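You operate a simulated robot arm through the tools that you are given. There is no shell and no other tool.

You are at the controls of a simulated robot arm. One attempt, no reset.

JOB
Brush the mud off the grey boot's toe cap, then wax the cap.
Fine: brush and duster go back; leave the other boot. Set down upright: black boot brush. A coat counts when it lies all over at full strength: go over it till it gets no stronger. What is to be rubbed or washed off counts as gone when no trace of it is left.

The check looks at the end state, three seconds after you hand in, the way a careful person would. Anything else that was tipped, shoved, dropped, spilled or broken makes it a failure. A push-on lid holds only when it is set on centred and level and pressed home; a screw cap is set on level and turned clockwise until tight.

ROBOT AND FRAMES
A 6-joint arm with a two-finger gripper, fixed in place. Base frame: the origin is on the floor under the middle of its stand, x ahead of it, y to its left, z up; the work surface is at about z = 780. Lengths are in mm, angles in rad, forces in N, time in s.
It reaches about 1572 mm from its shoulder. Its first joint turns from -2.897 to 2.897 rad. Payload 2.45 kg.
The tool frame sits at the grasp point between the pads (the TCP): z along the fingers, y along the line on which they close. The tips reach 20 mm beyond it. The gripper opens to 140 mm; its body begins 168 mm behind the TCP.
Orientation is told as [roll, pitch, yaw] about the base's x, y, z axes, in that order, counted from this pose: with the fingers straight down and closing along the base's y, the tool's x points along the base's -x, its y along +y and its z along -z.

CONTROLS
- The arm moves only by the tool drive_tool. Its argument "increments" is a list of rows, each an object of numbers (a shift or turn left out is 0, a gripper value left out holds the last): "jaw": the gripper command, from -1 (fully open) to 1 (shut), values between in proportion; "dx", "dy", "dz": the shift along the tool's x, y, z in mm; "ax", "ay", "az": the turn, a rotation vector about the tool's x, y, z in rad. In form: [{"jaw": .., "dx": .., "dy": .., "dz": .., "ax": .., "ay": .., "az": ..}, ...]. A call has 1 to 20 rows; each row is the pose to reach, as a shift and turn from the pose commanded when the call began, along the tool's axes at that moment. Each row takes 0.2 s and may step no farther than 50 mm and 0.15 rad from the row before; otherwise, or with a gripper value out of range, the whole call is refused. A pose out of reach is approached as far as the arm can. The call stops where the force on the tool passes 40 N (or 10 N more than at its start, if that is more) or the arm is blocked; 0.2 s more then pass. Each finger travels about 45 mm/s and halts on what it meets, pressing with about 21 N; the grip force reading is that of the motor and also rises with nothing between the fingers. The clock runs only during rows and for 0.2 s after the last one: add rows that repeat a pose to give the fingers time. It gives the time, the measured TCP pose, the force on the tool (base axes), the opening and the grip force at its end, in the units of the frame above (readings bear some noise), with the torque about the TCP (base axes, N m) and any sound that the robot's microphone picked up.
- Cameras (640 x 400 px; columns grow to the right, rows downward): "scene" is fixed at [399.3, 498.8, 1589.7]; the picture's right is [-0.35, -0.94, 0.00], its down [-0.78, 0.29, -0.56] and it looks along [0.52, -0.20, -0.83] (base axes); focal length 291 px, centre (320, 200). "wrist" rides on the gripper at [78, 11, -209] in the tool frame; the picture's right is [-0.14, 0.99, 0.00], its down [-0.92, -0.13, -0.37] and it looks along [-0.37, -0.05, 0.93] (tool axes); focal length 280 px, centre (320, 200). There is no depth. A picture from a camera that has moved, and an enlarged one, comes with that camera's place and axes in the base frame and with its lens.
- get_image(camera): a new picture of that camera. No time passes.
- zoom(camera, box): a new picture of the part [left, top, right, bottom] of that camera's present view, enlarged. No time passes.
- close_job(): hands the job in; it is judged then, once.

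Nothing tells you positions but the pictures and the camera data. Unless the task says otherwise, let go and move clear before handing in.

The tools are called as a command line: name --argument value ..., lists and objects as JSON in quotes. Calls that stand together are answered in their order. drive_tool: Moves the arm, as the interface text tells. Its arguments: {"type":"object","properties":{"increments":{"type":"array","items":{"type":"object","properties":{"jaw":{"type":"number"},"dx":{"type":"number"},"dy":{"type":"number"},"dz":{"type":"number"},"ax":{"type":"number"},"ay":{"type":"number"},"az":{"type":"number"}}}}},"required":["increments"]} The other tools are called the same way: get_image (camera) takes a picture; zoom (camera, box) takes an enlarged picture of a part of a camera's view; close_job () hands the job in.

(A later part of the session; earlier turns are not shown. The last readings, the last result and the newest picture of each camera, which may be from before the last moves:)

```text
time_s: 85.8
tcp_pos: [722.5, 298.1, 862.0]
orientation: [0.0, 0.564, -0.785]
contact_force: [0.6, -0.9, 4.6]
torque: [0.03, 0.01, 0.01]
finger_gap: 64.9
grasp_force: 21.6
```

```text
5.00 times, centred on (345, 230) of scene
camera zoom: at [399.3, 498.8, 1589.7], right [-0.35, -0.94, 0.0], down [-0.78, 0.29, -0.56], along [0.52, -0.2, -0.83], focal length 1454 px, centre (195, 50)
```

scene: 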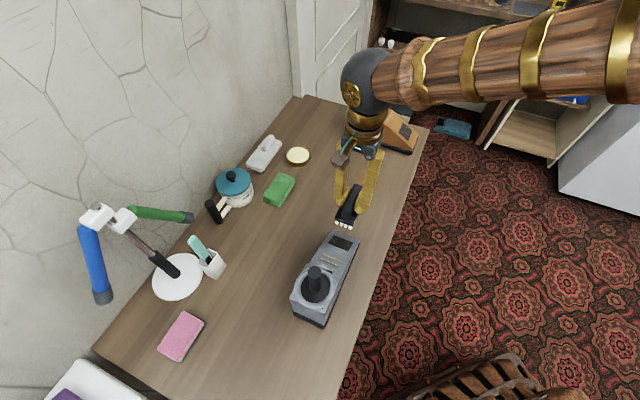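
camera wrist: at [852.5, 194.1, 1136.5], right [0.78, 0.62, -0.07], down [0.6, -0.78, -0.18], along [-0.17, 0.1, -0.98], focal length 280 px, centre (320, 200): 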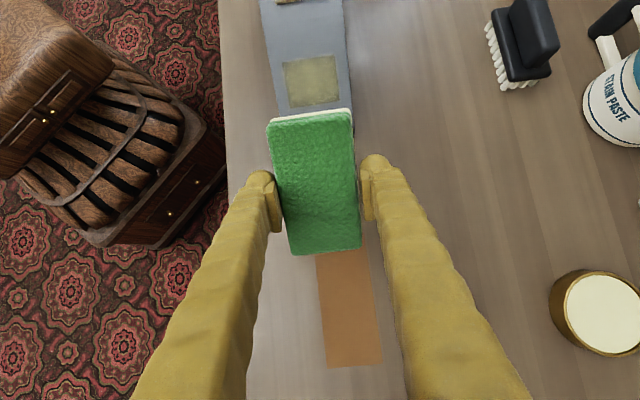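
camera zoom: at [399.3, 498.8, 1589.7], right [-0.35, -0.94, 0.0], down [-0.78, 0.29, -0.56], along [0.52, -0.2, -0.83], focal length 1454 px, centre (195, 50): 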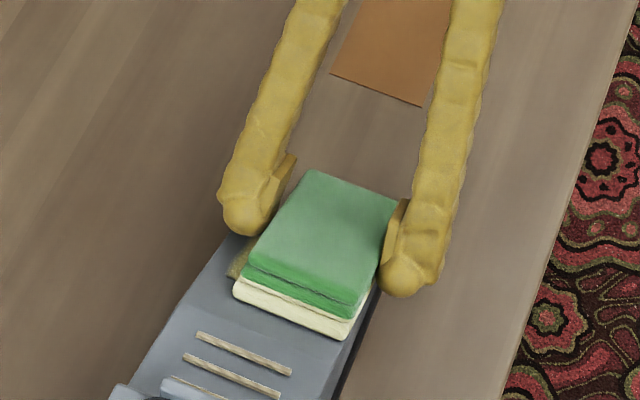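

The boot didn't move this time, and contact is about 5 N. I'll do more downhill passes.

drive_tool --increments '[{"dz": -2, "dx": 7, "dy": 5}, {"dz": -2, "dx": 14, "dy": 9}, {"dz": 0.1, "dx": 14, "dy": 9}, {"dz": 0.1, "dx": 9, "dy": 9}, {"dz": 0.1, "dx": 4, "dy": 9}, {"dz": 0.1, "dx": 0, "dy": 9}, {"dz": -2, "dx": 0, "dy": 14}, {"dz": -2, "dx": 14, "dy": 18}, {"dz": 0.1, "dx": 14, "dy": 18}, {"dz": 0.1, "dx": 9, "dy": 18}, {"dz": 0.1, "dx": 4, "dy": 18}, {"dz": 0.1, "dx": 0, "dy": 18}, {"dz": -2, "dx": 0, "dy": 9}, {"dz": -2, "dx": 14, "dy": 0}, {"dz": 0.1, "dx": 14, "dy": 0}, {"dz": 0.1, "dx": 9, "dy": 0}, {"dz": 0.1, "dx": 4, "dy": 0}, {"dz": 0.1, "dx": 0, "dy": 0}]'

drive_tool --increments '[{"dz": -30, "dy": 5}, {"dz": -70, "dx": -10, "dy": 9}, {"dz": -100, "dx": -30, "dy": 9}, {"dz": -110, "dx": -65, "dy": 9}, {"dz": -110, "dx": -65, "dy": 9}]'

zoom --camera "scene" --box '[328, 230, 358, 256]'

get_image --camera "wrist"

```text
time_s: 89.6
tcp_pos: [722.1, 299.0, 861.8]
orientation: [-0.001, 0.566, -0.786]
contact_force: [-0.6, 0.1, 0.1]
torque: [0.01, 0.02, -0.01]
finger_gap: 64.7
grasp_force: 21.2
```

```text
time_s: 90.8
tcp_pos: [808.4, 223.5, 920.3]
orientation: [-0.002, 0.567, -0.785]
contact_force: [0.5, 0.3, -1.9]
torque: [-0.03, 0.01, 0.03]
finger_gap: 64.7
grasp_force: 20.9
```

```text
15.38 times, centred on (343, 243) of scene
camera zoom: at [399.3, 498.8, 1589.7], right [-0.35, -0.94, 0.0], down [-0.78, 0.29, -0.56], along [0.52, -0.2, -0.83], focal length 4473 px, centre (-34, -462)
```

zoom: 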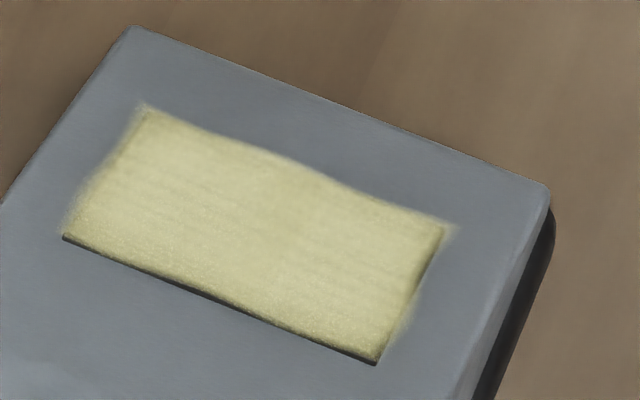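

```text
taken
camera wrist: at [848.1, 197.1, 1138.4], right [0.78, 0.62, -0.07], down [0.6, -0.78, -0.18], along [-0.17, 0.1, -0.98], focal length 280 px, centre (320, 200)
```

wrist: 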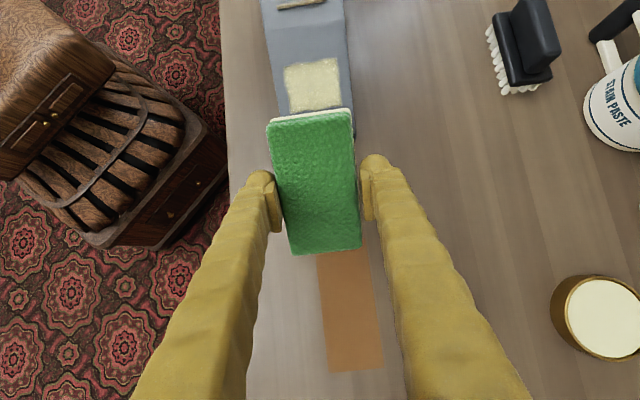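

The coat is getting stronger and the boot is staying put. I'll go for more passes, reaching a bit wider toward the edges.

drive_tool --increments '[{"dx": 40, "dz": 10}, {"dx": 66, "dz": 40}, {"dx": 79, "dz": 75}, {"dx": 79, "dz": 100}, {"dx": 79, "dz": 108}, {"dx": 79, "dz": 110.2}, {"dx": 79, "dz": 110.2}]'

drive_tool --increments '[{"dz": 0.4}, {"dz": 0.4}]'

```text
time_s: 92.4
tcp_pos: [718.6, 313.8, 870.7]
orientation: [-0.001, 0.565, -0.786]
contact_force: [2.1, -2.2, 6.0]
torque: [0.04, 0.02, 0.04]
finger_gap: 64.7
grasp_force: 21.0
```

```text
time_s: 93.0
tcp_pos: [719.4, 312.9, 869.4]
orientation: [0.0, 0.565, -0.785]
contact_force: [4.0, -2.9, 9.8]
torque: [0.01, -0.04, 0.03]
finger_gap: 64.9
grasp_force: 20.4
```

drive_tool --increments '[{"dx": -5}, {"dx": -10}, {"dx": -14}, {"dz": -2, "dx": -14, "dy": 6}, {"dz": -2, "dx": 0, "dy": 13}, {"dz": 0, "dx": 0, "dy": 13}, {"dz": 0, "dx": -5, "dy": 13}, {"dz": 0, "dx": -10, "dy": 13}, {"dz": 0, "dx": -14, "dy": 13}, {"dz": -2, "dx": -14, "dy": 0}, {"dz": -2, "dx": 0, "dy": -13}, {"dz": 0, "dx": 0, "dy": -13}, {"dz": 0, "dx": -5, "dy": -13}, {"dz": 0, "dx": -10, "dy": -13}, {"dz": 0, "dx": -14, "dy": -13}]'

drive_tool --increments '[{"dz": -2, "dx": 7, "dy": 5}, {"dz": -2, "dx": 14, "dy": 9}, {"dz": 0.2, "dx": 14, "dy": 9}, {"dz": 0.2, "dx": 9, "dy": 9}, {"dz": 0.2, "dx": 4, "dy": 9}, {"dz": 0.2, "dx": 0, "dy": 9}, {"dz": -2, "dx": 0, "dy": 14}, {"dz": -2, "dx": 14, "dy": 22}, {"dz": 0.2, "dx": 14, "dy": 22}, {"dz": 0.2, "dx": 9, "dy": 22}, {"dz": 0.2, "dx": 4, "dy": 22}, {"dz": 0.2, "dx": 0, "dy": 22}, {"dz": -2, "dx": 0, "dy": 9}, {"dz": -2, "dx": 14, "dy": 2}, {"dz": 0.2, "dx": 14, "dy": 2}, {"dz": 0.2, "dx": 9, "dy": 2}, {"dz": 0.2, "dx": 4, "dy": 2}, {"dz": 0.2, "dx": 0, "dy": 2}]'

drive_tool --increments '[{"dz": -30, "dy": 5}, {"dz": -70, "dx": -10, "dy": 11}, {"dz": -100, "dx": -30, "dy": 11}, {"dz": -110, "dx": -65, "dy": 11}, {"dz": -110, "dx": -65, "dy": 11}]'

zoom --camera "scene" --box '[328, 230, 358, 256]'

get_image --camera "wrist"

zoom --camera "wrist" --box '[270, 40, 360, 130]'

```text
time_s: 96.2
tcp_pos: [717.1, 295.0, 861.5]
orientation: [0.0, 0.566, -0.786]
contact_force: [0.5, -0.1, 2.3]
torque: [0.06, 0.03, -0.02]
finger_gap: 64.8
grasp_force: 20.8
```

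```text
time_s: 100.0
tcp_pos: [720.4, 298.5, 861.1]
orientation: [0.001, 0.565, -0.787]
contact_force: [0.1, -0.1, 1.3]
torque: [0.03, 0.02, -0.01]
finger_gap: 64.8
grasp_force: 21.2
```

```text
time_s: 101.2
tcp_pos: [807.6, 223.3, 919.5]
orientation: [0.0, 0.565, -0.785]
contact_force: [-0.8, -0.2, -1.0]
torque: [0.01, -0.03, 0.0]
finger_gap: 65.0
grasp_force: 20.8
```

```text
15.38 times, centred on (343, 243) of scene
camera zoom: at [399.3, 498.8, 1589.7], right [-0.35, -0.94, 0.0], down [-0.78, 0.29, -0.56], along [0.52, -0.2, -0.83], focal length 4473 px, centre (-34, -462)
```

zoom: 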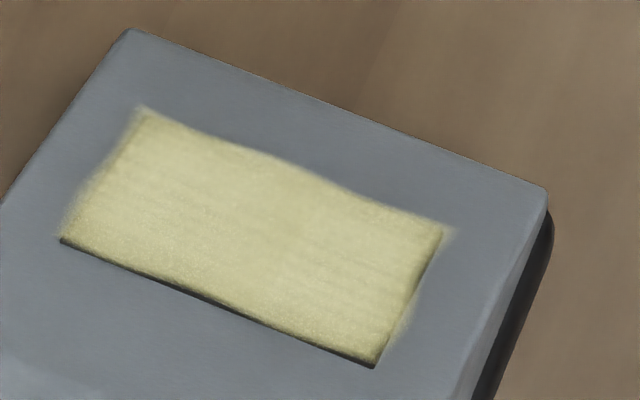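

```text
taken
camera wrist: at [848.2, 197.7, 1137.9], right [0.78, 0.62, -0.07], down [0.6, -0.78, -0.18], along [-0.17, 0.1, -0.98], focal length 280 px, centre (320, 200)
```

wrist: 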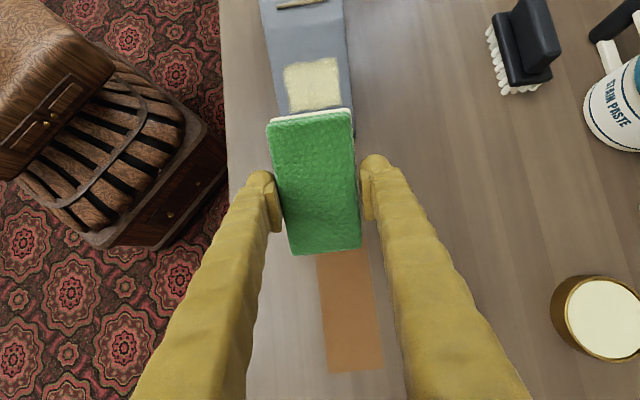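

```text
4.44 times, centred on (315, 85) of wrist
camera zoom: at [848.2, 197.7, 1137.9], right [0.78, 0.62, -0.07], down [0.6, -0.78, -0.18], along [-0.17, 0.1, -0.98], focal length 1246 px, centre (342, 711)
```

zoom: 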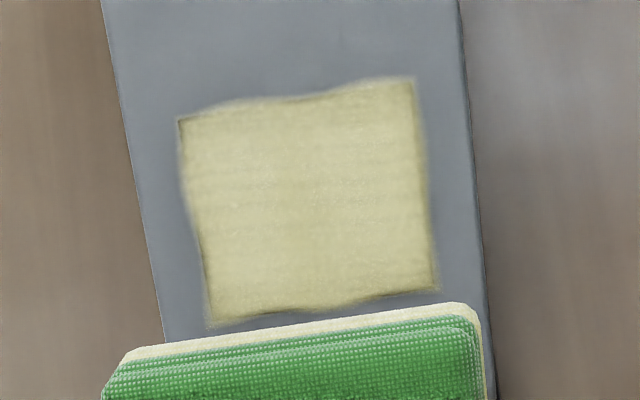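

It's nearly saturated. I'll do another full set of passes and compare.

drive_tool --increments '[{"dx": 40, "dz": 10}, {"dx": 66, "dz": 40}, {"dx": 79, "dz": 75}, {"dx": 79, "dz": 100}, {"dx": 79, "dz": 108}, {"dx": 79, "dz": 110.4}, {"dx": 79, "dz": 110.4}]'

drive_tool --increments '[{"dz": 0.3}, {"dz": 0.3}]'

```text
time_s: 102.8
tcp_pos: [719.7, 314.7, 868.0]
orientation: [0.0, 0.564, -0.784]
contact_force: [-0.3, -1.9, 4.2]
torque: [-0.01, 0.05, 0.04]
finger_gap: 64.8
grasp_force: 20.7
```

```text
time_s: 103.4
tcp_pos: [718.2, 313.8, 868.4]
orientation: [0.002, 0.565, -0.786]
contact_force: [3.5, -6.7, 14.3]
torque: [-0.02, 0.09, 0.03]
finger_gap: 64.5
grasp_force: 20.8
```

drive_tool --increments '[{"dz": -0.2, "dx": -5}, {"dz": -0.2, "dx": -10}, {"dz": -0.2, "dx": -15}, {"dz": -2, "dx": -14, "dy": 6}, {"dz": -2, "dx": 2, "dy": 13}, {"dz": -0.1, "dx": 2, "dy": 13}, {"dz": -0.1, "dx": -5, "dy": 13}, {"dz": -0.1, "dx": -10, "dy": 13}, {"dz": -0.1, "dx": -15, "dy": 13}, {"dz": -2, "dx": -14, "dy": 0}, {"dz": -2, "dx": 2, "dy": -13}, {"dz": 0, "dx": 2, "dy": -13}, {"dz": 0, "dx": -5, "dy": -13}, {"dz": 0, "dx": -10, "dy": -13}, {"dz": 0, "dx": -15, "dy": -13}]'

drive_tool --increments '[{"dz": -2, "dx": 7, "dy": 5}, {"dz": -2, "dx": 16, "dy": 9}, {"dz": 0.2, "dx": 16, "dy": 9}, {"dz": 0.2, "dx": 10, "dy": 9}, {"dz": 0.2, "dx": 4, "dy": 9}, {"dz": 0.2, "dx": 0, "dy": 9}, {"dz": -2, "dx": 0, "dy": 14}, {"dz": -2, "dx": 16, "dy": 22}, {"dz": 0.2, "dx": 16, "dy": 22}, {"dz": 0.2, "dx": 10, "dy": 22}, {"dz": 0.2, "dx": 4, "dy": 22}, {"dz": 0.2, "dx": 0, "dy": 22}, {"dz": -2, "dx": 0, "dy": 9}, {"dz": -2, "dx": 16, "dy": 2}, {"dz": 0.2, "dx": 16, "dy": 2}, {"dz": 0.2, "dx": 10, "dy": 2}, {"dz": 0.2, "dx": 4, "dy": 2}, {"dz": 0.2, "dx": 0, "dy": 2}]'

drive_tool --increments '[{"dz": -30, "dy": 5}, {"dz": -70, "dx": -10, "dy": 11}, {"dz": -100, "dx": -30, "dy": 11}, {"dz": -110, "dx": -65, "dy": 11}, {"dz": -110, "dx": -65, "dy": 11}]'

zoom --camera "scene" --box '[328, 230, 358, 256]'

zoom --camera "wrist" --box '[270, 40, 360, 130]'

zoom --camera "scene" --box '[270, 210, 390, 340]'

```text
time_s: 106.6
tcp_pos: [717.9, 296.9, 861.4]
orientation: [0.0, 0.566, -0.786]
contact_force: [-0.2, 0.1, -1.0]
torque: [0.0, -0.04, 0.02]
finger_gap: 65.1
grasp_force: 21.5
```

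```text
time_s: 110.4
tcp_pos: [720.2, 296.6, 859.5]
orientation: [0.001, 0.566, -0.786]
contact_force: [-0.9, -0.1, -1.0]
torque: [-0.01, 0.0, 0.02]
finger_gap: 64.8
grasp_force: 21.0
```

```text
time_s: 111.6
tcp_pos: [807.1, 222.8, 919.2]
orientation: [-0.002, 0.564, -0.787]
contact_force: [-0.2, 0.1, -0.2]
torque: [-0.03, 0.0, -0.02]
finger_gap: 65.1
grasp_force: 21.6
```

```text
15.38 times, centred on (343, 243) of scene
camera zoom: at [399.3, 498.8, 1589.7], right [-0.35, -0.94, 0.0], down [-0.78, 0.29, -0.56], along [0.52, -0.2, -0.83], focal length 4473 px, centre (-34, -462)
```

zoom: 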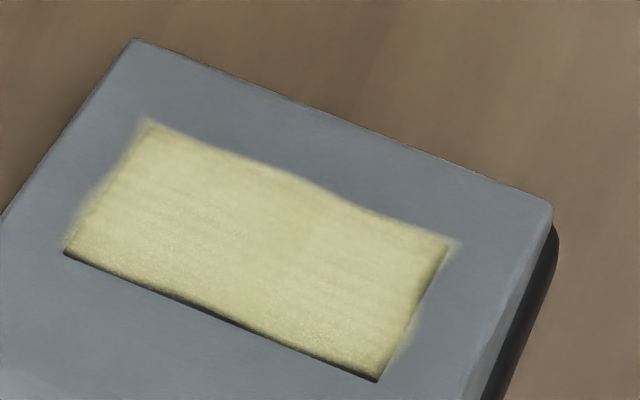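

```text
4.44 times, centred on (315, 85) of wrist
camera zoom: at [847.9, 197.8, 1136.7], right [0.78, 0.62, -0.07], down [0.6, -0.78, -0.18], along [-0.17, 0.1, -0.98], focal length 1246 px, centre (342, 711)
```

zoom: 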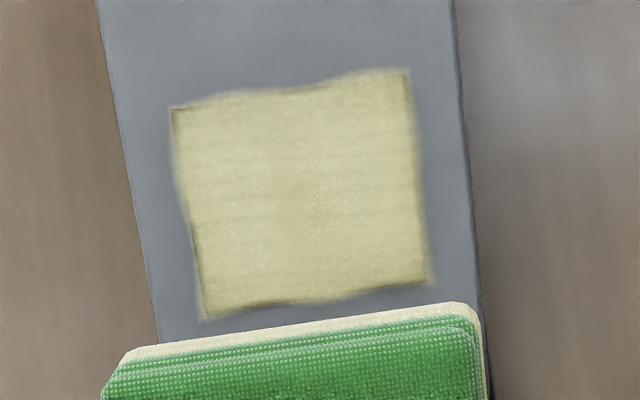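

```text
3.08 times, centred on (330, 275) of scene
camera zoom: at [399.3, 498.8, 1589.7], right [-0.35, -0.94, 0.0], down [-0.78, 0.29, -0.56], along [0.52, -0.2, -0.83], focal length 895 px, centre (289, -31)
```

zoom: 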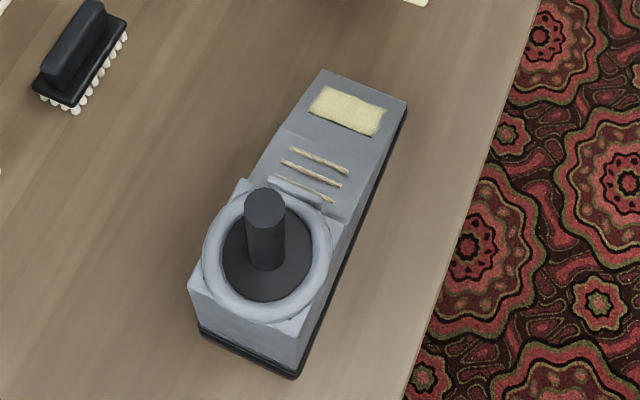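

The boot crept again when the initial static press was too hard. From now on I'll touch down more lightly and only while already moving downhill. I'll find the surface again in fine steps.

drive_tool --increments '[{"dx": 40, "dz": 10}, {"dx": 66, "dz": 40}, {"dx": 82, "dz": 75}, {"dx": 82, "dz": 100}, {"dx": 82, "dz": 108}, {"dx": 82, "dz": 110.4}, {"dx": 82, "dz": 110.4}]'

drive_tool --increments '[{"dz": 0.4}, {"dz": 0.4}]'

```text
time_s: 113.2
tcp_pos: [718.3, 314.9, 868.9]
orientation: [0.001, 0.566, -0.787]
contact_force: [2.3, -2.2, 7.4]
torque: [0.23, -0.12, -0.1]
finger_gap: 65.1
grasp_force: 21.2
```

```text
time_s: 113.8
tcp_pos: [716.8, 314.5, 869.5]
orientation: [0.0, 0.566, -0.786]
contact_force: [4.1, -4.6, 12.2]
torque: [0.11, -0.05, -0.06]
finger_gap: 64.7
grasp_force: 21.0
```

drive_tool --increments '[{"dz": -0.2, "dx": -6}, {"dz": -0.1, "dx": -11}, {"dz": 0, "dx": -16}, {"dz": -2, "dx": -16, "dy": 6}, {"dz": -2, "dx": 4, "dy": 13}, {"dz": -0.2, "dx": -2, "dy": 13}, {"dz": 0, "dx": -8, "dy": 13}, {"dz": 0, "dx": -16, "dy": 13}, {"dz": -2, "dx": -16, "dy": 8}, {"dz": -2, "dx": 4, "dy": 6}, {"dz": -0.2, "dx": -2, "dy": 6}, {"dz": 0, "dx": -8, "dy": 6}, {"dz": 0, "dx": -16, "dy": 6}, {"dz": 0, "dx": -16, "dy": 6}]'

```text
time_s: 116.8
tcp_pos: [729.8, 311.3, 861.1]
orientation: [0.001, 0.565, -0.784]
contact_force: [2.3, -1.9, 5.1]
torque: [0.04, 0.06, -0.02]
finger_gap: 64.8
grasp_force: 21.1
```

drive_tool --increments '[{"dz": -2, "dx": 10, "dy": -8}, {"dz": -2, "dx": 20, "dy": -19}, {"dz": -0.1, "dx": 14, "dy": -19}, {"dz": 0.1, "dx": 8, "dy": -19}, {"dz": 0.1, "dx": 0, "dy": -19}, {"dz": -2, "dx": 0, "dy": -14}, {"dz": -2, "dx": 20, "dy": -12}, {"dz": -0.1, "dx": 14, "dy": -12}, {"dz": 0.1, "dx": 8, "dy": -12}, {"dz": 0.1, "dx": 0, "dy": -12}, {"dz": -2, "dx": 0, "dy": -8}, {"dz": -2, "dx": 20, "dy": -6}, {"dz": -0.1, "dx": 14, "dy": -6}, {"dz": 0.1, "dx": 8, "dy": -6}, {"dz": 0.1, "dx": 0, "dy": -6}, {"dz": 0.1, "dx": 0, "dy": -6}]'

drive_tool --increments '[{"dz": -30, "dy": 0}, {"dz": -70, "dx": -10, "dy": 0}, {"dz": -100, "dx": -30, "dy": 0}, {"dz": -110, "dx": -65, "dy": 0}, {"dz": -110, "dx": -65, "dy": 0}]'

zoom --camera "scene" --box '[328, 230, 358, 256]'

zoom --camera "wrist" --box '[270, 40, 360, 130]'

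```text
time_s: 120.2
tcp_pos: [725.8, 306.0, 860.3]
orientation: [-0.001, 0.566, -0.788]
contact_force: [0.1, -0.7, -0.5]
torque: [-0.01, 0.0, 0.01]
finger_gap: 64.9
grasp_force: 20.5
```

```text
time_s: 121.4
tcp_pos: [807.7, 223.5, 916.8]
orientation: [0.001, 0.566, -0.786]
contact_force: [-0.6, 0.2, -0.7]
torque: [-0.02, 0.02, -0.02]
finger_gap: 64.7
grasp_force: 20.8
```

```text
15.38 times, centred on (343, 243) of scene
camera zoom: at [399.3, 498.8, 1589.7], right [-0.35, -0.94, 0.0], down [-0.78, 0.29, -0.56], along [0.52, -0.2, -0.83], focal length 4473 px, centre (-34, -462)
```

zoom: 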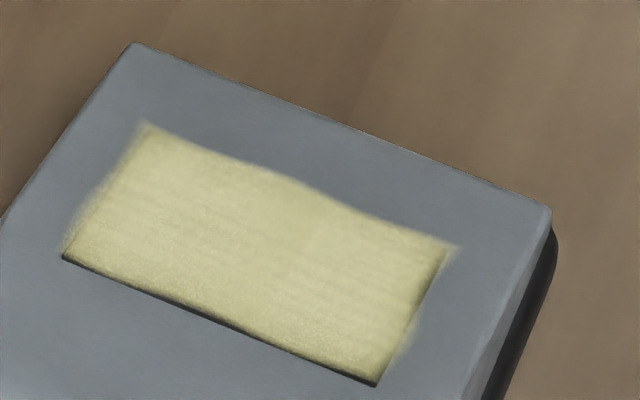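

```text
4.44 times, centred on (315, 85) of wrist
camera zoom: at [847.8, 198.3, 1135.6], right [0.78, 0.62, -0.07], down [0.6, -0.78, -0.18], along [-0.17, 0.1, -0.98], focal length 1246 px, centre (342, 711)
```

zoom: 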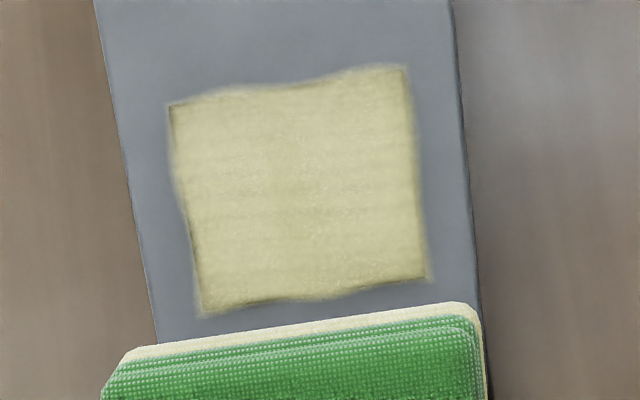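

zoom --camera "scene" --box '[331, 235, 351, 250]'

zoom --camera "wrist" --box '[290, 48, 335, 90]'

```text
16.00 times, centred on (341, 242) of scene
camera zoom: at [399.3, 498.8, 1589.7], right [-0.35, -0.94, 0.0], down [-0.78, 0.29, -0.56], along [0.52, -0.2, -0.83], focal length 4652 px, centre (-16, -480)
```

zoom: 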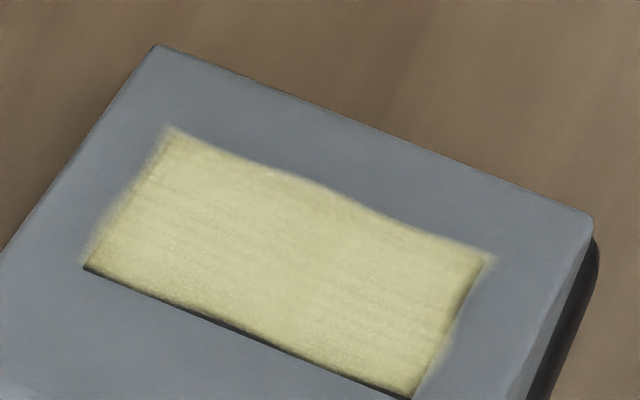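

```text
9.52 times, centred on (312, 69) of wrist
camera zoom: at [847.8, 198.3, 1135.6], right [0.78, 0.62, -0.07], down [0.6, -0.78, -0.18], along [-0.17, 0.1, -0.98], focal length 2670 px, centre (391, 1448)
```

zoom: 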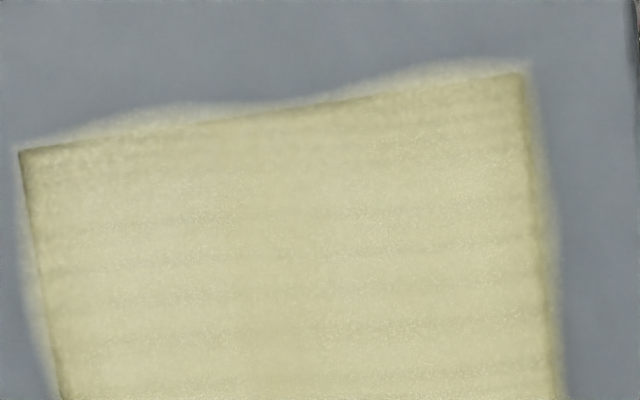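

The coat looks uniform and the last pass made no visible difference. To be sure the duster hasn't simply run out, I'll reload it with wax once and go over the cap again.

drive_tool --increments '[{"ay": -0.142, "dx": 11, "dz": -17}, {"ay": -0.283, "dx": 21, "dz": -34}, {"ay": -0.425, "dx": 32, "dz": -50}, {"ay": -0.566, "dx": 43, "dz": -67}, {"ay": -0.566, "dx": 43, "dz": -67}]'

zoom --camera "scene" --box '[240, 110, 400, 270]'

```text
time_s: 122.6
tcp_pos: [807.5, 225.2, 998.3]
orientation: [0.001, -0.002, -0.785]
contact_force: [0.0, -0.7, 0.2]
torque: [-0.01, 0.02, -0.02]
finger_gap: 64.9
grasp_force: 21.2
```

```text
2.50 times, centred on (320, 190) of scene
camera zoom: at [399.3, 498.8, 1589.7], right [-0.35, -0.94, 0.0], down [-0.78, 0.29, -0.56], along [0.52, -0.2, -0.83], focal length 727 px, centre (320, 225)
```

zoom: 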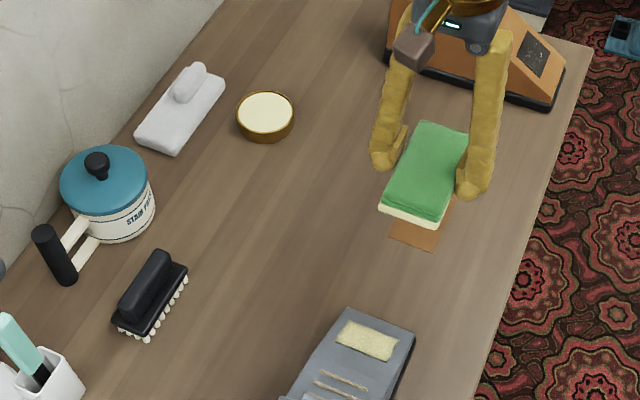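

drive_tool --increments '[{"dx": -20, "dy": 39}, {"dx": -40, "dy": 79}, {"dx": -61, "dy": 119}, {"dx": -81, "dy": 159}, {"dx": -102, "dy": 199}, {"dx": -122, "dy": 239}, {"dx": -142.6, "dy": 278}, {"dx": -142.6, "dy": 278, "dz": 40}, {"dx": -142.6, "dy": 278, "dz": 85}, {"dx": -142.6, "dy": 278, "dz": 125}, {"dx": -142.6, "dy": 278, "dz": 150}, {"dx": -142.6, "dy": 278, "dz": 155}, {"dx": -142.6, "dy": 278, "dz": 155}]'

zoom --camera "scene" --box '[250, 110, 340, 190]'

```text
time_s: 125.4
tcp_pos: [1105.0, 320.9, 843.0]
orientation: [-0.001, -0.001, -0.787]
contact_force: [1.1, 0.0, -0.9]
torque: [-0.01, 0.0, -0.01]
finger_gap: 64.7
grasp_force: 20.5
```

```text
5.00 times, centred on (295, 150) of scene
camera zoom: at [399.3, 498.8, 1589.7], right [-0.35, -0.94, 0.0], down [-0.78, 0.29, -0.56], along [0.52, -0.2, -0.83], focal length 1454 px, centre (445, 450)
```

zoom: 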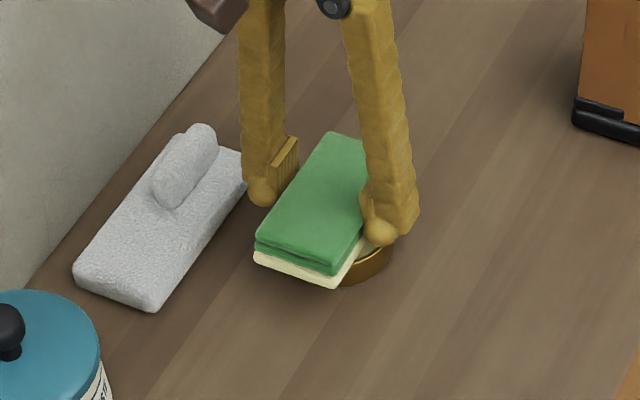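

drive_tool --increments '[{"dz": 4}, {"dz": 7}, {"dz": 9}, {"dz": 9}]'

drive_tool --increments '[{"dz": 1}, {"dz": 2}, {"dz": 2}]'

```text
time_s: 126.4
tcp_pos: [1104.4, 320.9, 834.7]
orientation: [-0.001, 0.001, -0.786]
contact_force: [0.6, -0.9, -1.5]
torque: [0.02, -0.02, 0.03]
finger_gap: 64.9
grasp_force: 21.2
```

```text
time_s: 127.2
tcp_pos: [1105.4, 321.5, 832.2]
orientation: [0.0, 0.003, -0.785]
contact_force: [-1.0, -0.6, 5.7]
torque: [-0.14, -0.17, -0.04]
finger_gap: 64.8
grasp_force: 21.2
```

drive_tool --increments '[{"dz": 0.8}, {"dz": 0.8}, {"dz": 0.8}]'

drive_tool --increments '[{"dz": -30}, {"dz": -75}, {"dz": -120}, {"dz": -165}, {"dz": -165}]'

zoom --camera "scene" --box '[250, 60, 340, 190]'

```text
time_s: 128.0
tcp_pos: [1104.1, 320.8, 832.5]
orientation: [0.0, 0.0, -0.785]
contact_force: [-2.4, 1.5, 14.5]
torque: [-0.31, -0.41, -0.06]
finger_gap: 65.0
grasp_force: 20.8
```

```text
time_s: 129.2
tcp_pos: [1103.9, 322.1, 997.0]
orientation: [0.0, 0.0, -0.787]
contact_force: [-0.2, -0.6, -0.4]
torque: [0.0, 0.02, 0.01]
finger_gap: 64.9
grasp_force: 20.5
```

```text
3.08 times, centred on (295, 125) of scene
camera zoom: at [399.3, 498.8, 1589.7], right [-0.35, -0.94, 0.0], down [-0.78, 0.29, -0.56], along [0.52, -0.2, -0.83], focal length 895 px, centre (397, 431)
```

zoom: 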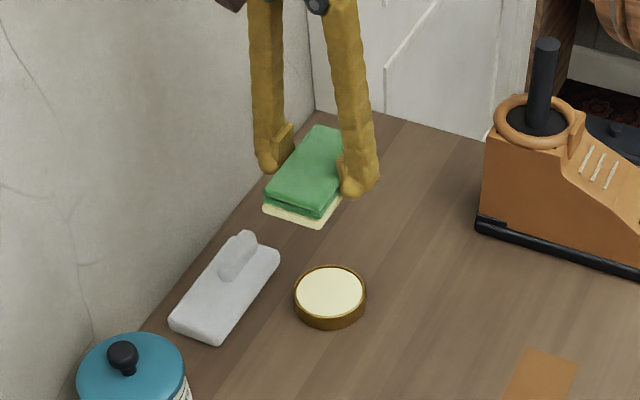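

drive_tool --increments '[{"dx": 28, "dy": -31}, {"dx": 55, "dy": -62}, {"dx": 83, "dy": -93}, {"dx": 110, "dy": -124}, {"dx": 138, "dy": -155}, {"dx": 166, "dy": -186}, {"dx": 193, "dy": -217}, {"dx": 221, "dy": -248}, {"dx": 248.5, "dy": -279}, {"dx": 248.5, "dy": -279}]'

drive_tool --increments '[{"ay": 0.142}, {"ay": 0.283}, {"ay": 0.425}, {"ay": 0.566}, {"ay": 0.566, "dz": 40}, {"ay": 0.566, "dz": 80}, {"ay": 0.566, "dz": 95}, {"ay": 0.566, "dz": 95}]'

drive_tool --increments '[{"dz": 20}, {"dz": 34}, {"dz": 34}]'

zoom --camera "scene" --box '[300, 190, 390, 270]'

```text
time_s: 131.4
tcp_pos: [730.8, 298.6, 995.0]
orientation: [0.0, 0.0, -0.785]
contact_force: [-0.1, 1.2, -0.1]
torque: [-0.01, 0.02, 0.03]
finger_gap: 65.1
grasp_force: 21.2
```

```text
time_s: 133.2
tcp_pos: [732.5, 300.0, 901.9]
orientation: [-0.001, 0.567, -0.785]
contact_force: [0.3, 0.4, -0.9]
torque: [0.01, -0.01, 0.0]
finger_gap: 64.9
grasp_force: 21.2
```

```text
time_s: 134.0
tcp_pos: [719.5, 311.9, 871.3]
orientation: [-0.001, 0.564, -0.786]
contact_force: [0.0, -0.3, -0.8]
torque: [-0.02, 0.02, -0.01]
finger_gap: 64.6
grasp_force: 21.0
```

```text
5.00 times, centred on (345, 230) of scene
camera zoom: at [399.3, 498.8, 1589.7], right [-0.35, -0.94, 0.0], down [-0.78, 0.29, -0.56], along [0.52, -0.2, -0.83], focal length 1454 px, centre (195, 50)
```

zoom: 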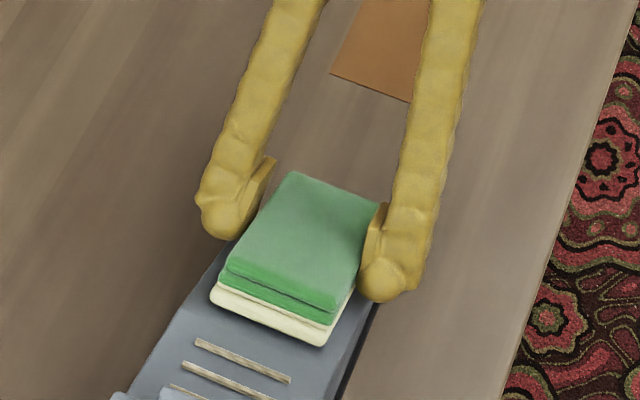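

drive_tool --increments '[{"dz": 1}, {"dz": 2}, {"dz": 3}, {"dz": 3}]'

drive_tool --increments '[{"dz": 0.8}, {"dz": 0.8}]'

drive_tool --increments '[{"dz": 0.5}, {"dz": 0.5}]'

```text
time_s: 135.0
tcp_pos: [717.7, 313.3, 870.3]
orientation: [0.0, 0.566, -0.785]
contact_force: [-0.1, 0.4, -1.1]
torque: [-0.01, -0.01, -0.02]
finger_gap: 65.1
grasp_force: 21.3
```

```text
time_s: 135.6
tcp_pos: [717.4, 314.6, 869.7]
orientation: [0.0, 0.565, -0.786]
contact_force: [2.1, -2.7, 3.3]
torque: [0.25, 0.21, -0.04]
finger_gap: 64.9
grasp_force: 21.3
```

```text
time_s: 136.2
tcp_pos: [717.1, 313.5, 868.8]
orientation: [0.0, 0.564, -0.785]
contact_force: [3.3, -3.3, 6.2]
torque: [0.39, 0.35, -0.01]
finger_gap: 64.8
grasp_force: 21.2
```

The duster's uphill end touches first, so it has rotated a touch in the grip. I'll tilt slightly more to get flat contact.

drive_tool --increments '[{"ay": 0.015}, {"ay": 0.03}, {"ay": 0.03}]'

drive_tool --increments '[{"dz": 0.4}, {"dz": 0.4}]'

```text
time_s: 137.0
tcp_pos: [716.0, 313.9, 868.8]
orientation: [0.0, 0.596, -0.785]
contact_force: [1.6, -4.5, 10.5]
torque: [-0.44, -0.32, -0.09]
finger_gap: 65.0
grasp_force: 21.1
```

```text
time_s: 137.6
tcp_pos: [716.6, 314.9, 868.1]
orientation: [0.0, 0.595, -0.785]
contact_force: [2.3, -4.9, 10.2]
torque: [-0.41, -0.41, -0.04]
finger_gap: 64.9
grasp_force: 20.8
```

drive_tool --increments '[{"ay": -0.014, "dz": -0.3}, {"ay": -0.014, "dz": -0.3}]'

```text
time_s: 138.2
tcp_pos: [715.7, 314.1, 868.8]
orientation: [-0.001, 0.581, -0.786]
contact_force: [-0.1, -0.4, -0.5]
torque: [0.03, -0.02, 0.0]
finger_gap: 64.8
grasp_force: 20.7
```

drive_tool --increments '[{"dz": 0.3}, {"dz": 0.3}]'

drive_tool --increments '[{"dz": 0.3}, {"dz": 0.3}]'

```text
time_s: 138.8
tcp_pos: [716.8, 316.0, 868.5]
orientation: [0.0, 0.583, -0.784]
contact_force: [0.1, 0.5, -0.1]
torque: [0.02, 0.02, 0.03]
finger_gap: 64.7
grasp_force: 20.5
```

```text
time_s: 139.4
tcp_pos: [715.2, 314.4, 867.9]
orientation: [-0.001, 0.581, -0.786]
contact_force: [0.0, 0.0, -0.7]
torque: [-0.03, -0.04, 0.04]
finger_gap: 64.7
grasp_force: 21.2
```

drive_tool --increments '[{"dx": 6, "dz": -1.5}, {"dx": 0, "dz": 0.5}, {"dx": -6, "dz": 0.6}, {"dx": -12, "dz": 0.7}, {"dx": -14, "dz": 0.7}]'

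```text
time_s: 140.6
tcp_pos: [724.5, 306.0, 860.2]
orientation: [-0.001, 0.579, -0.785]
contact_force: [1.9, -1.8, 13.5]
torque: [0.09, 0.21, -0.02]
finger_gap: 64.8
grasp_force: 21.3
```

The net force is almost vertical on the downhill stroke, so the boot isn't being pushed back. I'll carry on with full-width passes.

drive_tool --increments '[{"dz": -2.2, "dx": 4, "dy": 5}, {"dz": -2.2, "dx": 20, "dy": 12}, {"dz": -0.3, "dx": 14, "dy": 12}, {"dz": -0.2, "dx": 8, "dy": 12}, {"dz": -0.1, "dx": 0, "dy": 12}, {"dz": -2.2, "dx": 0, "dy": 0}, {"dz": -2.2, "dx": 20, "dy": -12}, {"dz": -0.3, "dx": 14, "dy": -12}, {"dz": -0.2, "dx": 8, "dy": -12}, {"dz": -0.1, "dx": 0, "dy": -12}, {"dz": -2.2, "dx": 0, "dy": 0}, {"dz": -2.2, "dx": 20, "dy": 6}, {"dz": -0.3, "dx": 14, "dy": 6}, {"dz": -0.2, "dx": 8, "dy": 6}, {"dz": -0.1, "dx": 0, "dy": 6}]'

drive_tool --increments '[{"dz": -2.2, "dx": 4, "dy": -6}, {"dz": -2.2, "dx": 20, "dy": -12}, {"dz": -0.2, "dx": 14, "dy": -12}, {"dz": 0, "dx": 8, "dy": -12}, {"dz": 0.1, "dx": 0, "dy": -12}, {"dz": -2.2, "dx": 0, "dy": 0}, {"dz": -2.2, "dx": 20, "dy": 10}, {"dz": -0.2, "dx": 14, "dy": 10}, {"dz": 0, "dx": 8, "dy": 10}, {"dz": 0.1, "dx": 0, "dy": 10}, {"dz": -2.2, "dx": 0, "dy": 0}, {"dz": -2.2, "dx": 20, "dy": -22}, {"dz": -0.2, "dx": 14, "dy": -22}, {"dz": 0, "dx": 8, "dy": -22}, {"dz": 0.1, "dx": 0, "dy": -22}, {"dz": -2.2, "dx": 0, "dy": -6}, {"dz": -2.2, "dx": 20, "dy": -6}, {"dz": -0.2, "dx": 14, "dy": -6}, {"dz": 0, "dx": 8, "dy": -6}, {"dz": 0.1, "dx": 0, "dy": -6}]'

drive_tool --increments '[{"dz": -30, "dy": 0}, {"dz": -70, "dx": -10, "dy": 0}, {"dz": -100, "dx": -30, "dy": 0}, {"dz": -110, "dx": -65, "dy": 0}, {"dz": -110, "dx": -65, "dy": 0}]'

zoom --camera "scene" --box '[328, 230, 358, 256]'

zoom --camera "wrist" --box '[270, 40, 360, 130]'

zoom --camera "scene" --box '[270, 210, 390, 340]'

```text
time_s: 143.8
tcp_pos: [728.5, 310.1, 860.9]
orientation: [0.001, 0.58, -0.786]
contact_force: [-0.2, -0.2, -1.2]
torque: [0.0, 0.02, 0.0]
finger_gap: 64.6
grasp_force: 21.3
```

```text
time_s: 148.0
tcp_pos: [725.4, 305.2, 859.5]
orientation: [0.001, 0.584, -0.788]
contact_force: [0.5, -0.6, 2.3]
torque: [-0.1, -0.01, -0.01]
finger_gap: 64.7
grasp_force: 21.2
```

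```text
time_s: 149.2
tcp_pos: [805.2, 225.8, 914.8]
orientation: [-0.001, 0.582, -0.785]
contact_force: [0.4, 0.0, -0.2]
torque: [-0.03, -0.05, 0.02]
finger_gap: 64.7
grasp_force: 21.7
```

```text
15.38 times, centred on (343, 243) of scene
camera zoom: at [399.3, 498.8, 1589.7], right [-0.35, -0.94, 0.0], down [-0.78, 0.29, -0.56], along [0.52, -0.2, -0.83], focal length 4473 px, centre (-34, -462)
```

zoom: 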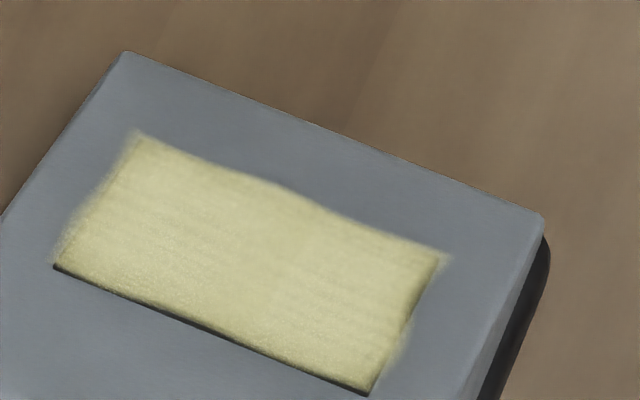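

```text
4.44 times, centred on (315, 85) of wrist
camera zoom: at [848.3, 196.5, 1132.1], right [0.78, 0.62, -0.08], down [0.6, -0.78, -0.2], along [-0.18, 0.11, -0.98], focal length 1246 px, centre (342, 711)
```

zoom: 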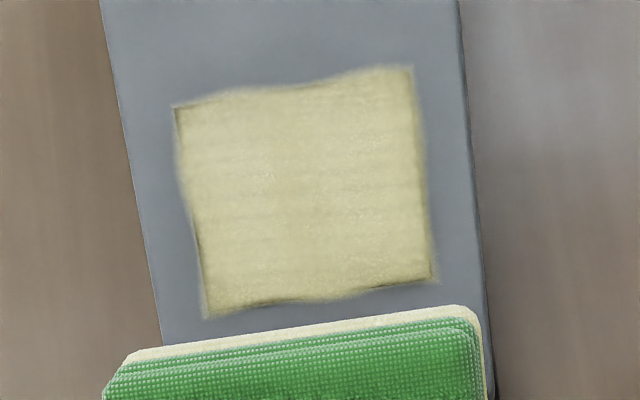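

```text
3.08 times, centred on (330, 275) of scene
camera zoom: at [399.3, 498.8, 1589.7], right [-0.35, -0.94, 0.0], down [-0.78, 0.29, -0.56], along [0.52, -0.2, -0.83], focal length 895 px, centre (289, -31)
```

zoom: 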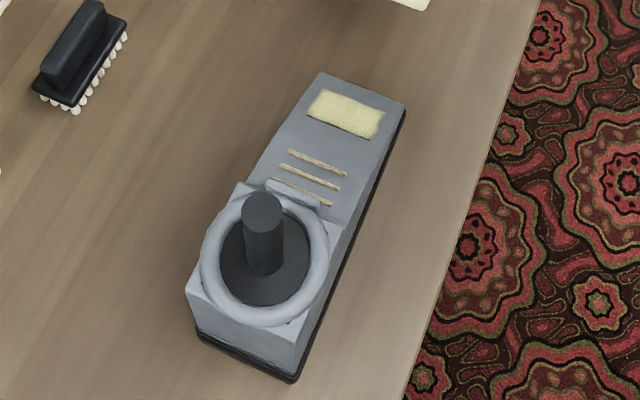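

The colour hasn't changed after a reload and more passes, so the coat is saturated and even. Next I'll return the duster to its original spot.

drive_tool --increments '[{"ay": -0.145, "dx": 11, "dz": -17}, {"ay": -0.291, "dx": 21, "dz": -34}, {"ay": -0.436, "dx": 32, "dz": -50}, {"ay": -0.581, "dx": 43, "dz": -67}, {"ay": -0.581, "dx": 43, "dz": -67}]'

```text
time_s: 150.4
tcp_pos: [806.2, 224.2, 995.9]
orientation: [0.0, 0.002, -0.785]
contact_force: [0.3, 0.5, 0.2]
torque: [0.03, -0.05, 0.01]
finger_gap: 64.8
grasp_force: 20.8
```

drive_tool --increments '[{"dx": 1.4, "dy": 39}, {"dx": 2.8, "dy": 78}, {"dx": 4.2, "dy": 117}, {"dx": 5.6, "dy": 156}, {"dx": 7, "dy": 195}, {"dx": 8.4, "dy": 234}, {"dx": 9.9, "dy": 272}, {"dx": 9.9, "dy": 272, "dz": 45}, {"dx": 9.9, "dy": 272, "dz": 90}, {"dx": 9.9, "dy": 272, "dz": 130}, {"dx": 9.9, "dy": 272, "dz": 160}, {"dx": 9.9, "dy": 272, "dz": 172}, {"dx": 9.9, "dy": 272, "dz": 172}]'

zoom --camera "scene" --box '[230, 140, 320, 220]'

get_image --camera "wrist"

```text
time_s: 153.2
tcp_pos: [990.8, 424.3, 824.0]
orientation: [0.0, 0.0, -0.786]
contact_force: [-0.5, -0.8, -0.9]
torque: [0.0, 0.02, -0.03]
finger_gap: 64.8
grasp_force: 21.0
```

```text
5.00 times, centred on (275, 180) of scene
camera zoom: at [399.3, 498.8, 1589.7], right [-0.35, -0.94, 0.0], down [-0.78, 0.29, -0.56], along [0.52, -0.2, -0.83], focal length 1454 px, centre (545, 300)
```

zoom: 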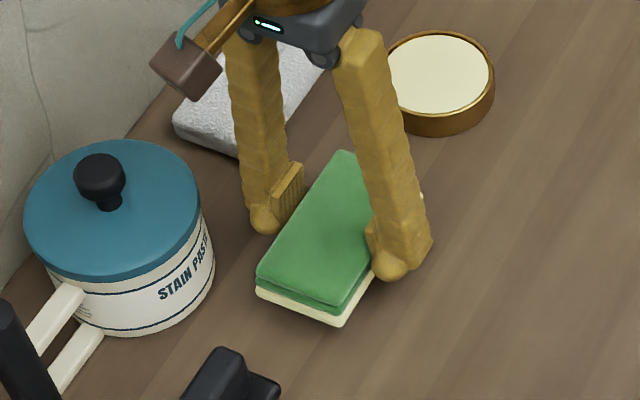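

```text
taken
camera wrist: at [943.5, 485.5, 1031.8], right [0.8, 0.6, 0.0], down [0.56, -0.74, 0.37], along [0.22, -0.29, -0.93], focal length 280 px, centre (320, 200)
```

wrist: 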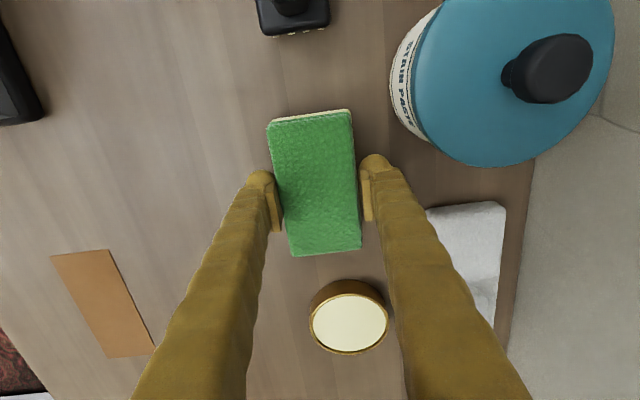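

Now I'll lower it gently to the table.

drive_tool --increments '[{"dz": 5}, {"dz": 9}, {"dz": 11}, {"dz": 11}]'

drive_tool --increments '[{"dz": 1}, {"dz": 2}, {"dz": 2}]'

drive_tool --increments '[{"dz": 1}, {"dz": 1}]'

```text
time_s: 154.2
tcp_pos: [991.6, 424.1, 811.5]
orientation: [0.0, 0.001, -0.785]
contact_force: [-0.5, -1.5, -1.0]
torque: [-0.02, -0.01, 0.01]
finger_gap: 64.5
grasp_force: 20.7
```

```text
time_s: 155.0
tcp_pos: [991.5, 423.1, 810.6]
orientation: [0.0, 0.002, -0.786]
contact_force: [-0.7, 0.3, 1.8]
torque: [0.11, 0.06, 0.06]
finger_gap: 64.6
grasp_force: 21.3
```

```text
time_s: 155.6
tcp_pos: [992.3, 423.4, 809.4]
orientation: [0.0, 0.001, -0.784]
contact_force: [-0.3, 0.3, 8.8]
torque: [0.5, 0.25, 0.03]
finger_gap: 64.6
grasp_force: 20.8
```

drive_tool --increments '[{"dz": 0.6}, {"dz": 0.6}]'

drive_tool --increments '[{"dz": 0, "jaw": -0.2}, {"jaw": -0.2}, {"jaw": -0.2}, {"jaw": -0.2}]'

drive_tool --increments '[{"dz": -35}, {"dz": -80}, {"dz": -125}, {"dz": -170}, {"dz": -190}, {"dz": -190}]'

get_image --camera "wrist"

zoom --camera "scene" --box '[215, 160, 315, 260]'

```text
time_s: 156.2
tcp_pos: [992.7, 425.3, 809.7]
orientation: [0.002, 0.002, -0.785]
contact_force: [-3.2, -1.6, 21.8]
torque: [-0.02, 0.02, 0.0]
finger_gap: 64.9
grasp_force: 20.9
```

```text
time_s: 157.2
tcp_pos: [992.0, 424.5, 807.6]
orientation: [0.001, 0.002, -0.786]
contact_force: [0.2, -0.5, 0.1]
torque: [0.02, 0.02, -0.01]
finger_gap: 84.0
grasp_force: 0.0
```

```text
time_s: 158.6
tcp_pos: [992.2, 424.0, 997.3]
orientation: [0.001, 0.003, -0.786]
contact_force: [-0.2, -0.7, -0.2]
torque: [0.02, -0.02, 0.01]
finger_gap: 84.1
grasp_force: 0.1
```

```text
taken
camera wrist: at [944.3, 484.7, 1206.0], right [0.8, 0.6, 0.0], down [0.56, -0.74, 0.37], along [0.22, -0.29, -0.93], focal length 280 px, centre (320, 200)
```

wrist: 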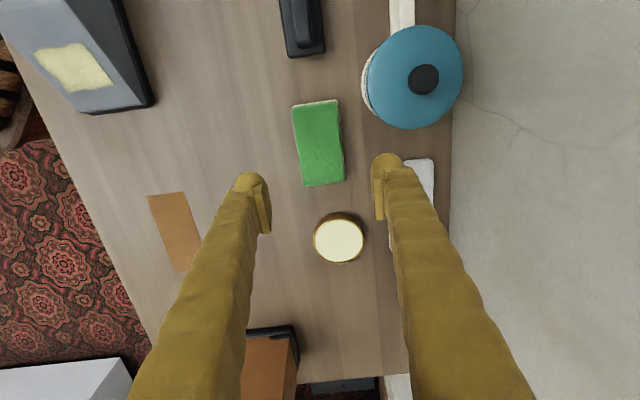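

```text
4.00 times, centred on (265, 210) of scene
camera zoom: at [399.3, 498.8, 1589.7], right [-0.35, -0.94, 0.0], down [-0.78, 0.29, -0.56], along [0.52, -0.2, -0.83], focal length 1163 px, centre (540, 160)
```

zoom: 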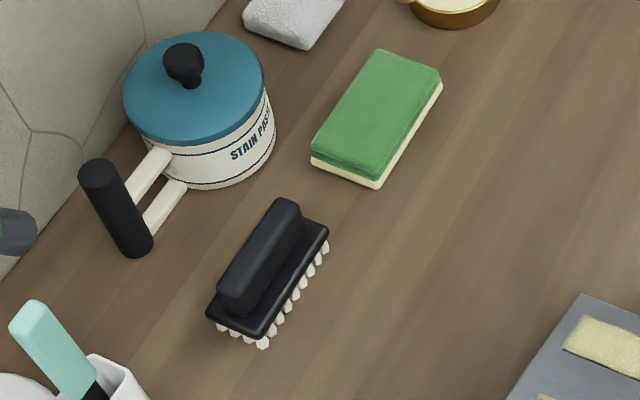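

The duster and brush are both back in place. The grey boot, though, was pushed about 18 mm toward its heel during the work, so I'll gently nudge it back from behind, low on the heel. First I'll go up and around behind it.

drive_tool --increments '[{"dz": -45, "jaw": 0.286}, {"dz": -90}, {"dz": -125}, {"dx": 38, "dy": -25, "dz": -125}, {"dx": 77, "dy": -49, "dz": -125}, {"dx": 115, "dy": -74, "dz": -125}, {"dx": 154, "dy": -98, "dz": -125}, {"dx": 192, "dy": -123, "dz": -125}, {"dx": 230, "dy": -147, "dz": -125}, {"dx": 269, "dy": -172, "dz": -125}, {"dx": 307, "dy": -197, "dz": -125}, {"dx": 346, "dy": -221, "dz": -125}, {"dx": 384, "dy": -246, "dz": -125}, {"dx": 422, "dy": -270, "dz": -125}, {"dx": 422, "dy": -270, "dz": -125}]'

get_image --camera "scene"

get_image --camera "wrist"

```text
time_s: 161.8
tcp_pos: [501.7, 532.2, 1126.5]
orientation: [-0.001, 0.0, -0.785]
contact_force: [0.3, 0.7, -0.4]
torque: [0.01, 0.02, 0.01]
finger_gap: 49.8
grasp_force: 0.1
```

```text
taken
```

scene: 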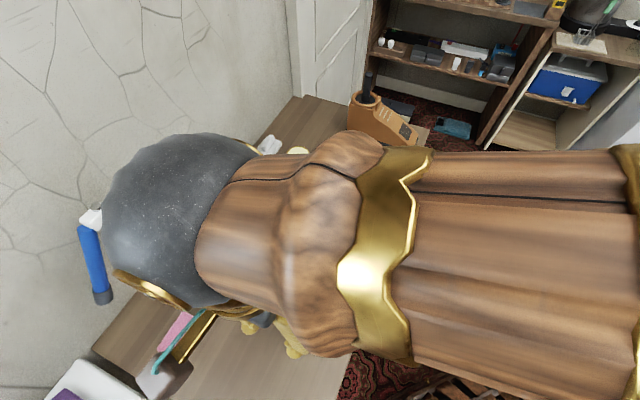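

```text
taken
camera wrist: at [453.9, 593.5, 1334.5], right [0.8, 0.6, 0.0], down [0.56, -0.74, 0.37], along [0.22, -0.29, -0.93], focal length 280 px, centre (320, 200)
```

wrist: 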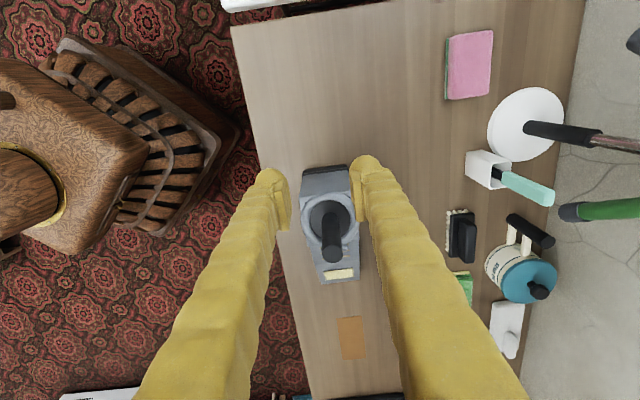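

zoom --camera "wrist" --box '[270, 140, 390, 300]'

```text
2.50 times, centred on (330, 220) of wrist
camera zoom: at [453.9, 593.5, 1334.5], right [0.8, 0.6, 0.0], down [0.56, -0.74, 0.37], along [0.22, -0.29, -0.93], focal length 701 px, centre (295, 150)
```

zoom: 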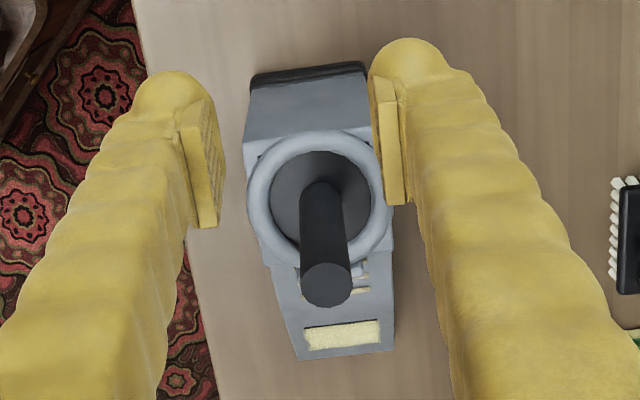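

The heel's back face is about 73 mm ahead of the TCP along the boot's axis, and the TCP is centred on it. I'll tilt the gripper back so its body stays clear of the boot's post, then descend behind the heel.

drive_tool --increments '[{"ay": -0.125}, {"ay": -0.25}, {"ay": -0.375}, {"ay": -0.5}, {"ay": -0.5, "dz": 45}, {"ay": -0.5, "dz": 90}, {"ay": -0.5, "dz": 135}, {"ay": -0.5, "dz": 180}, {"ay": -0.5, "dz": 220}, {"ay": -0.5, "dz": 220}]'

get_image --camera "wrist"

get_image --camera "scene"

```text
time_s: 164.0
tcp_pos: [503.4, 530.9, 905.0]
orientation: [-0.001, -0.499, -0.785]
contact_force: [-0.6, 0.4, -0.1]
torque: [-0.02, 0.01, 0.0]
finger_gap: 50.1
grasp_force: 0.0
```

```text
taken
camera wrist: at [392.2, 656.9, 1050.5], right [0.79, 0.61, 0.07], down [0.36, -0.54, 0.76], along [0.51, -0.58, -0.64], focal length 280 px, centre (320, 200)
```

wrist: 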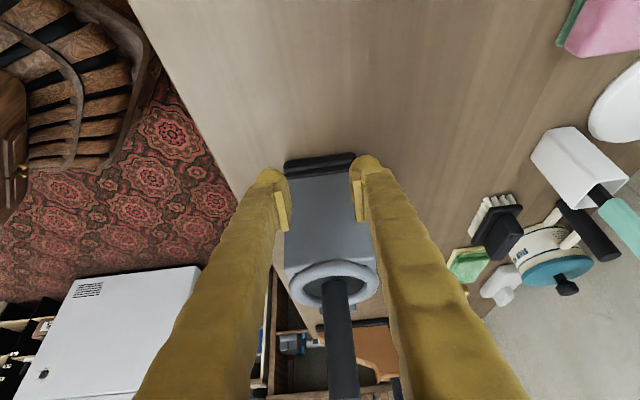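

```text
taken
```

scene: 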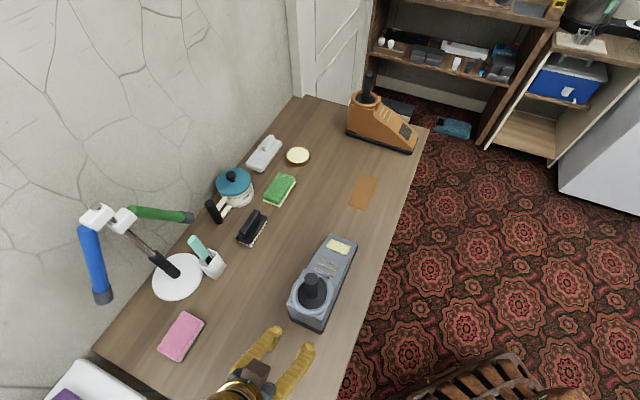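

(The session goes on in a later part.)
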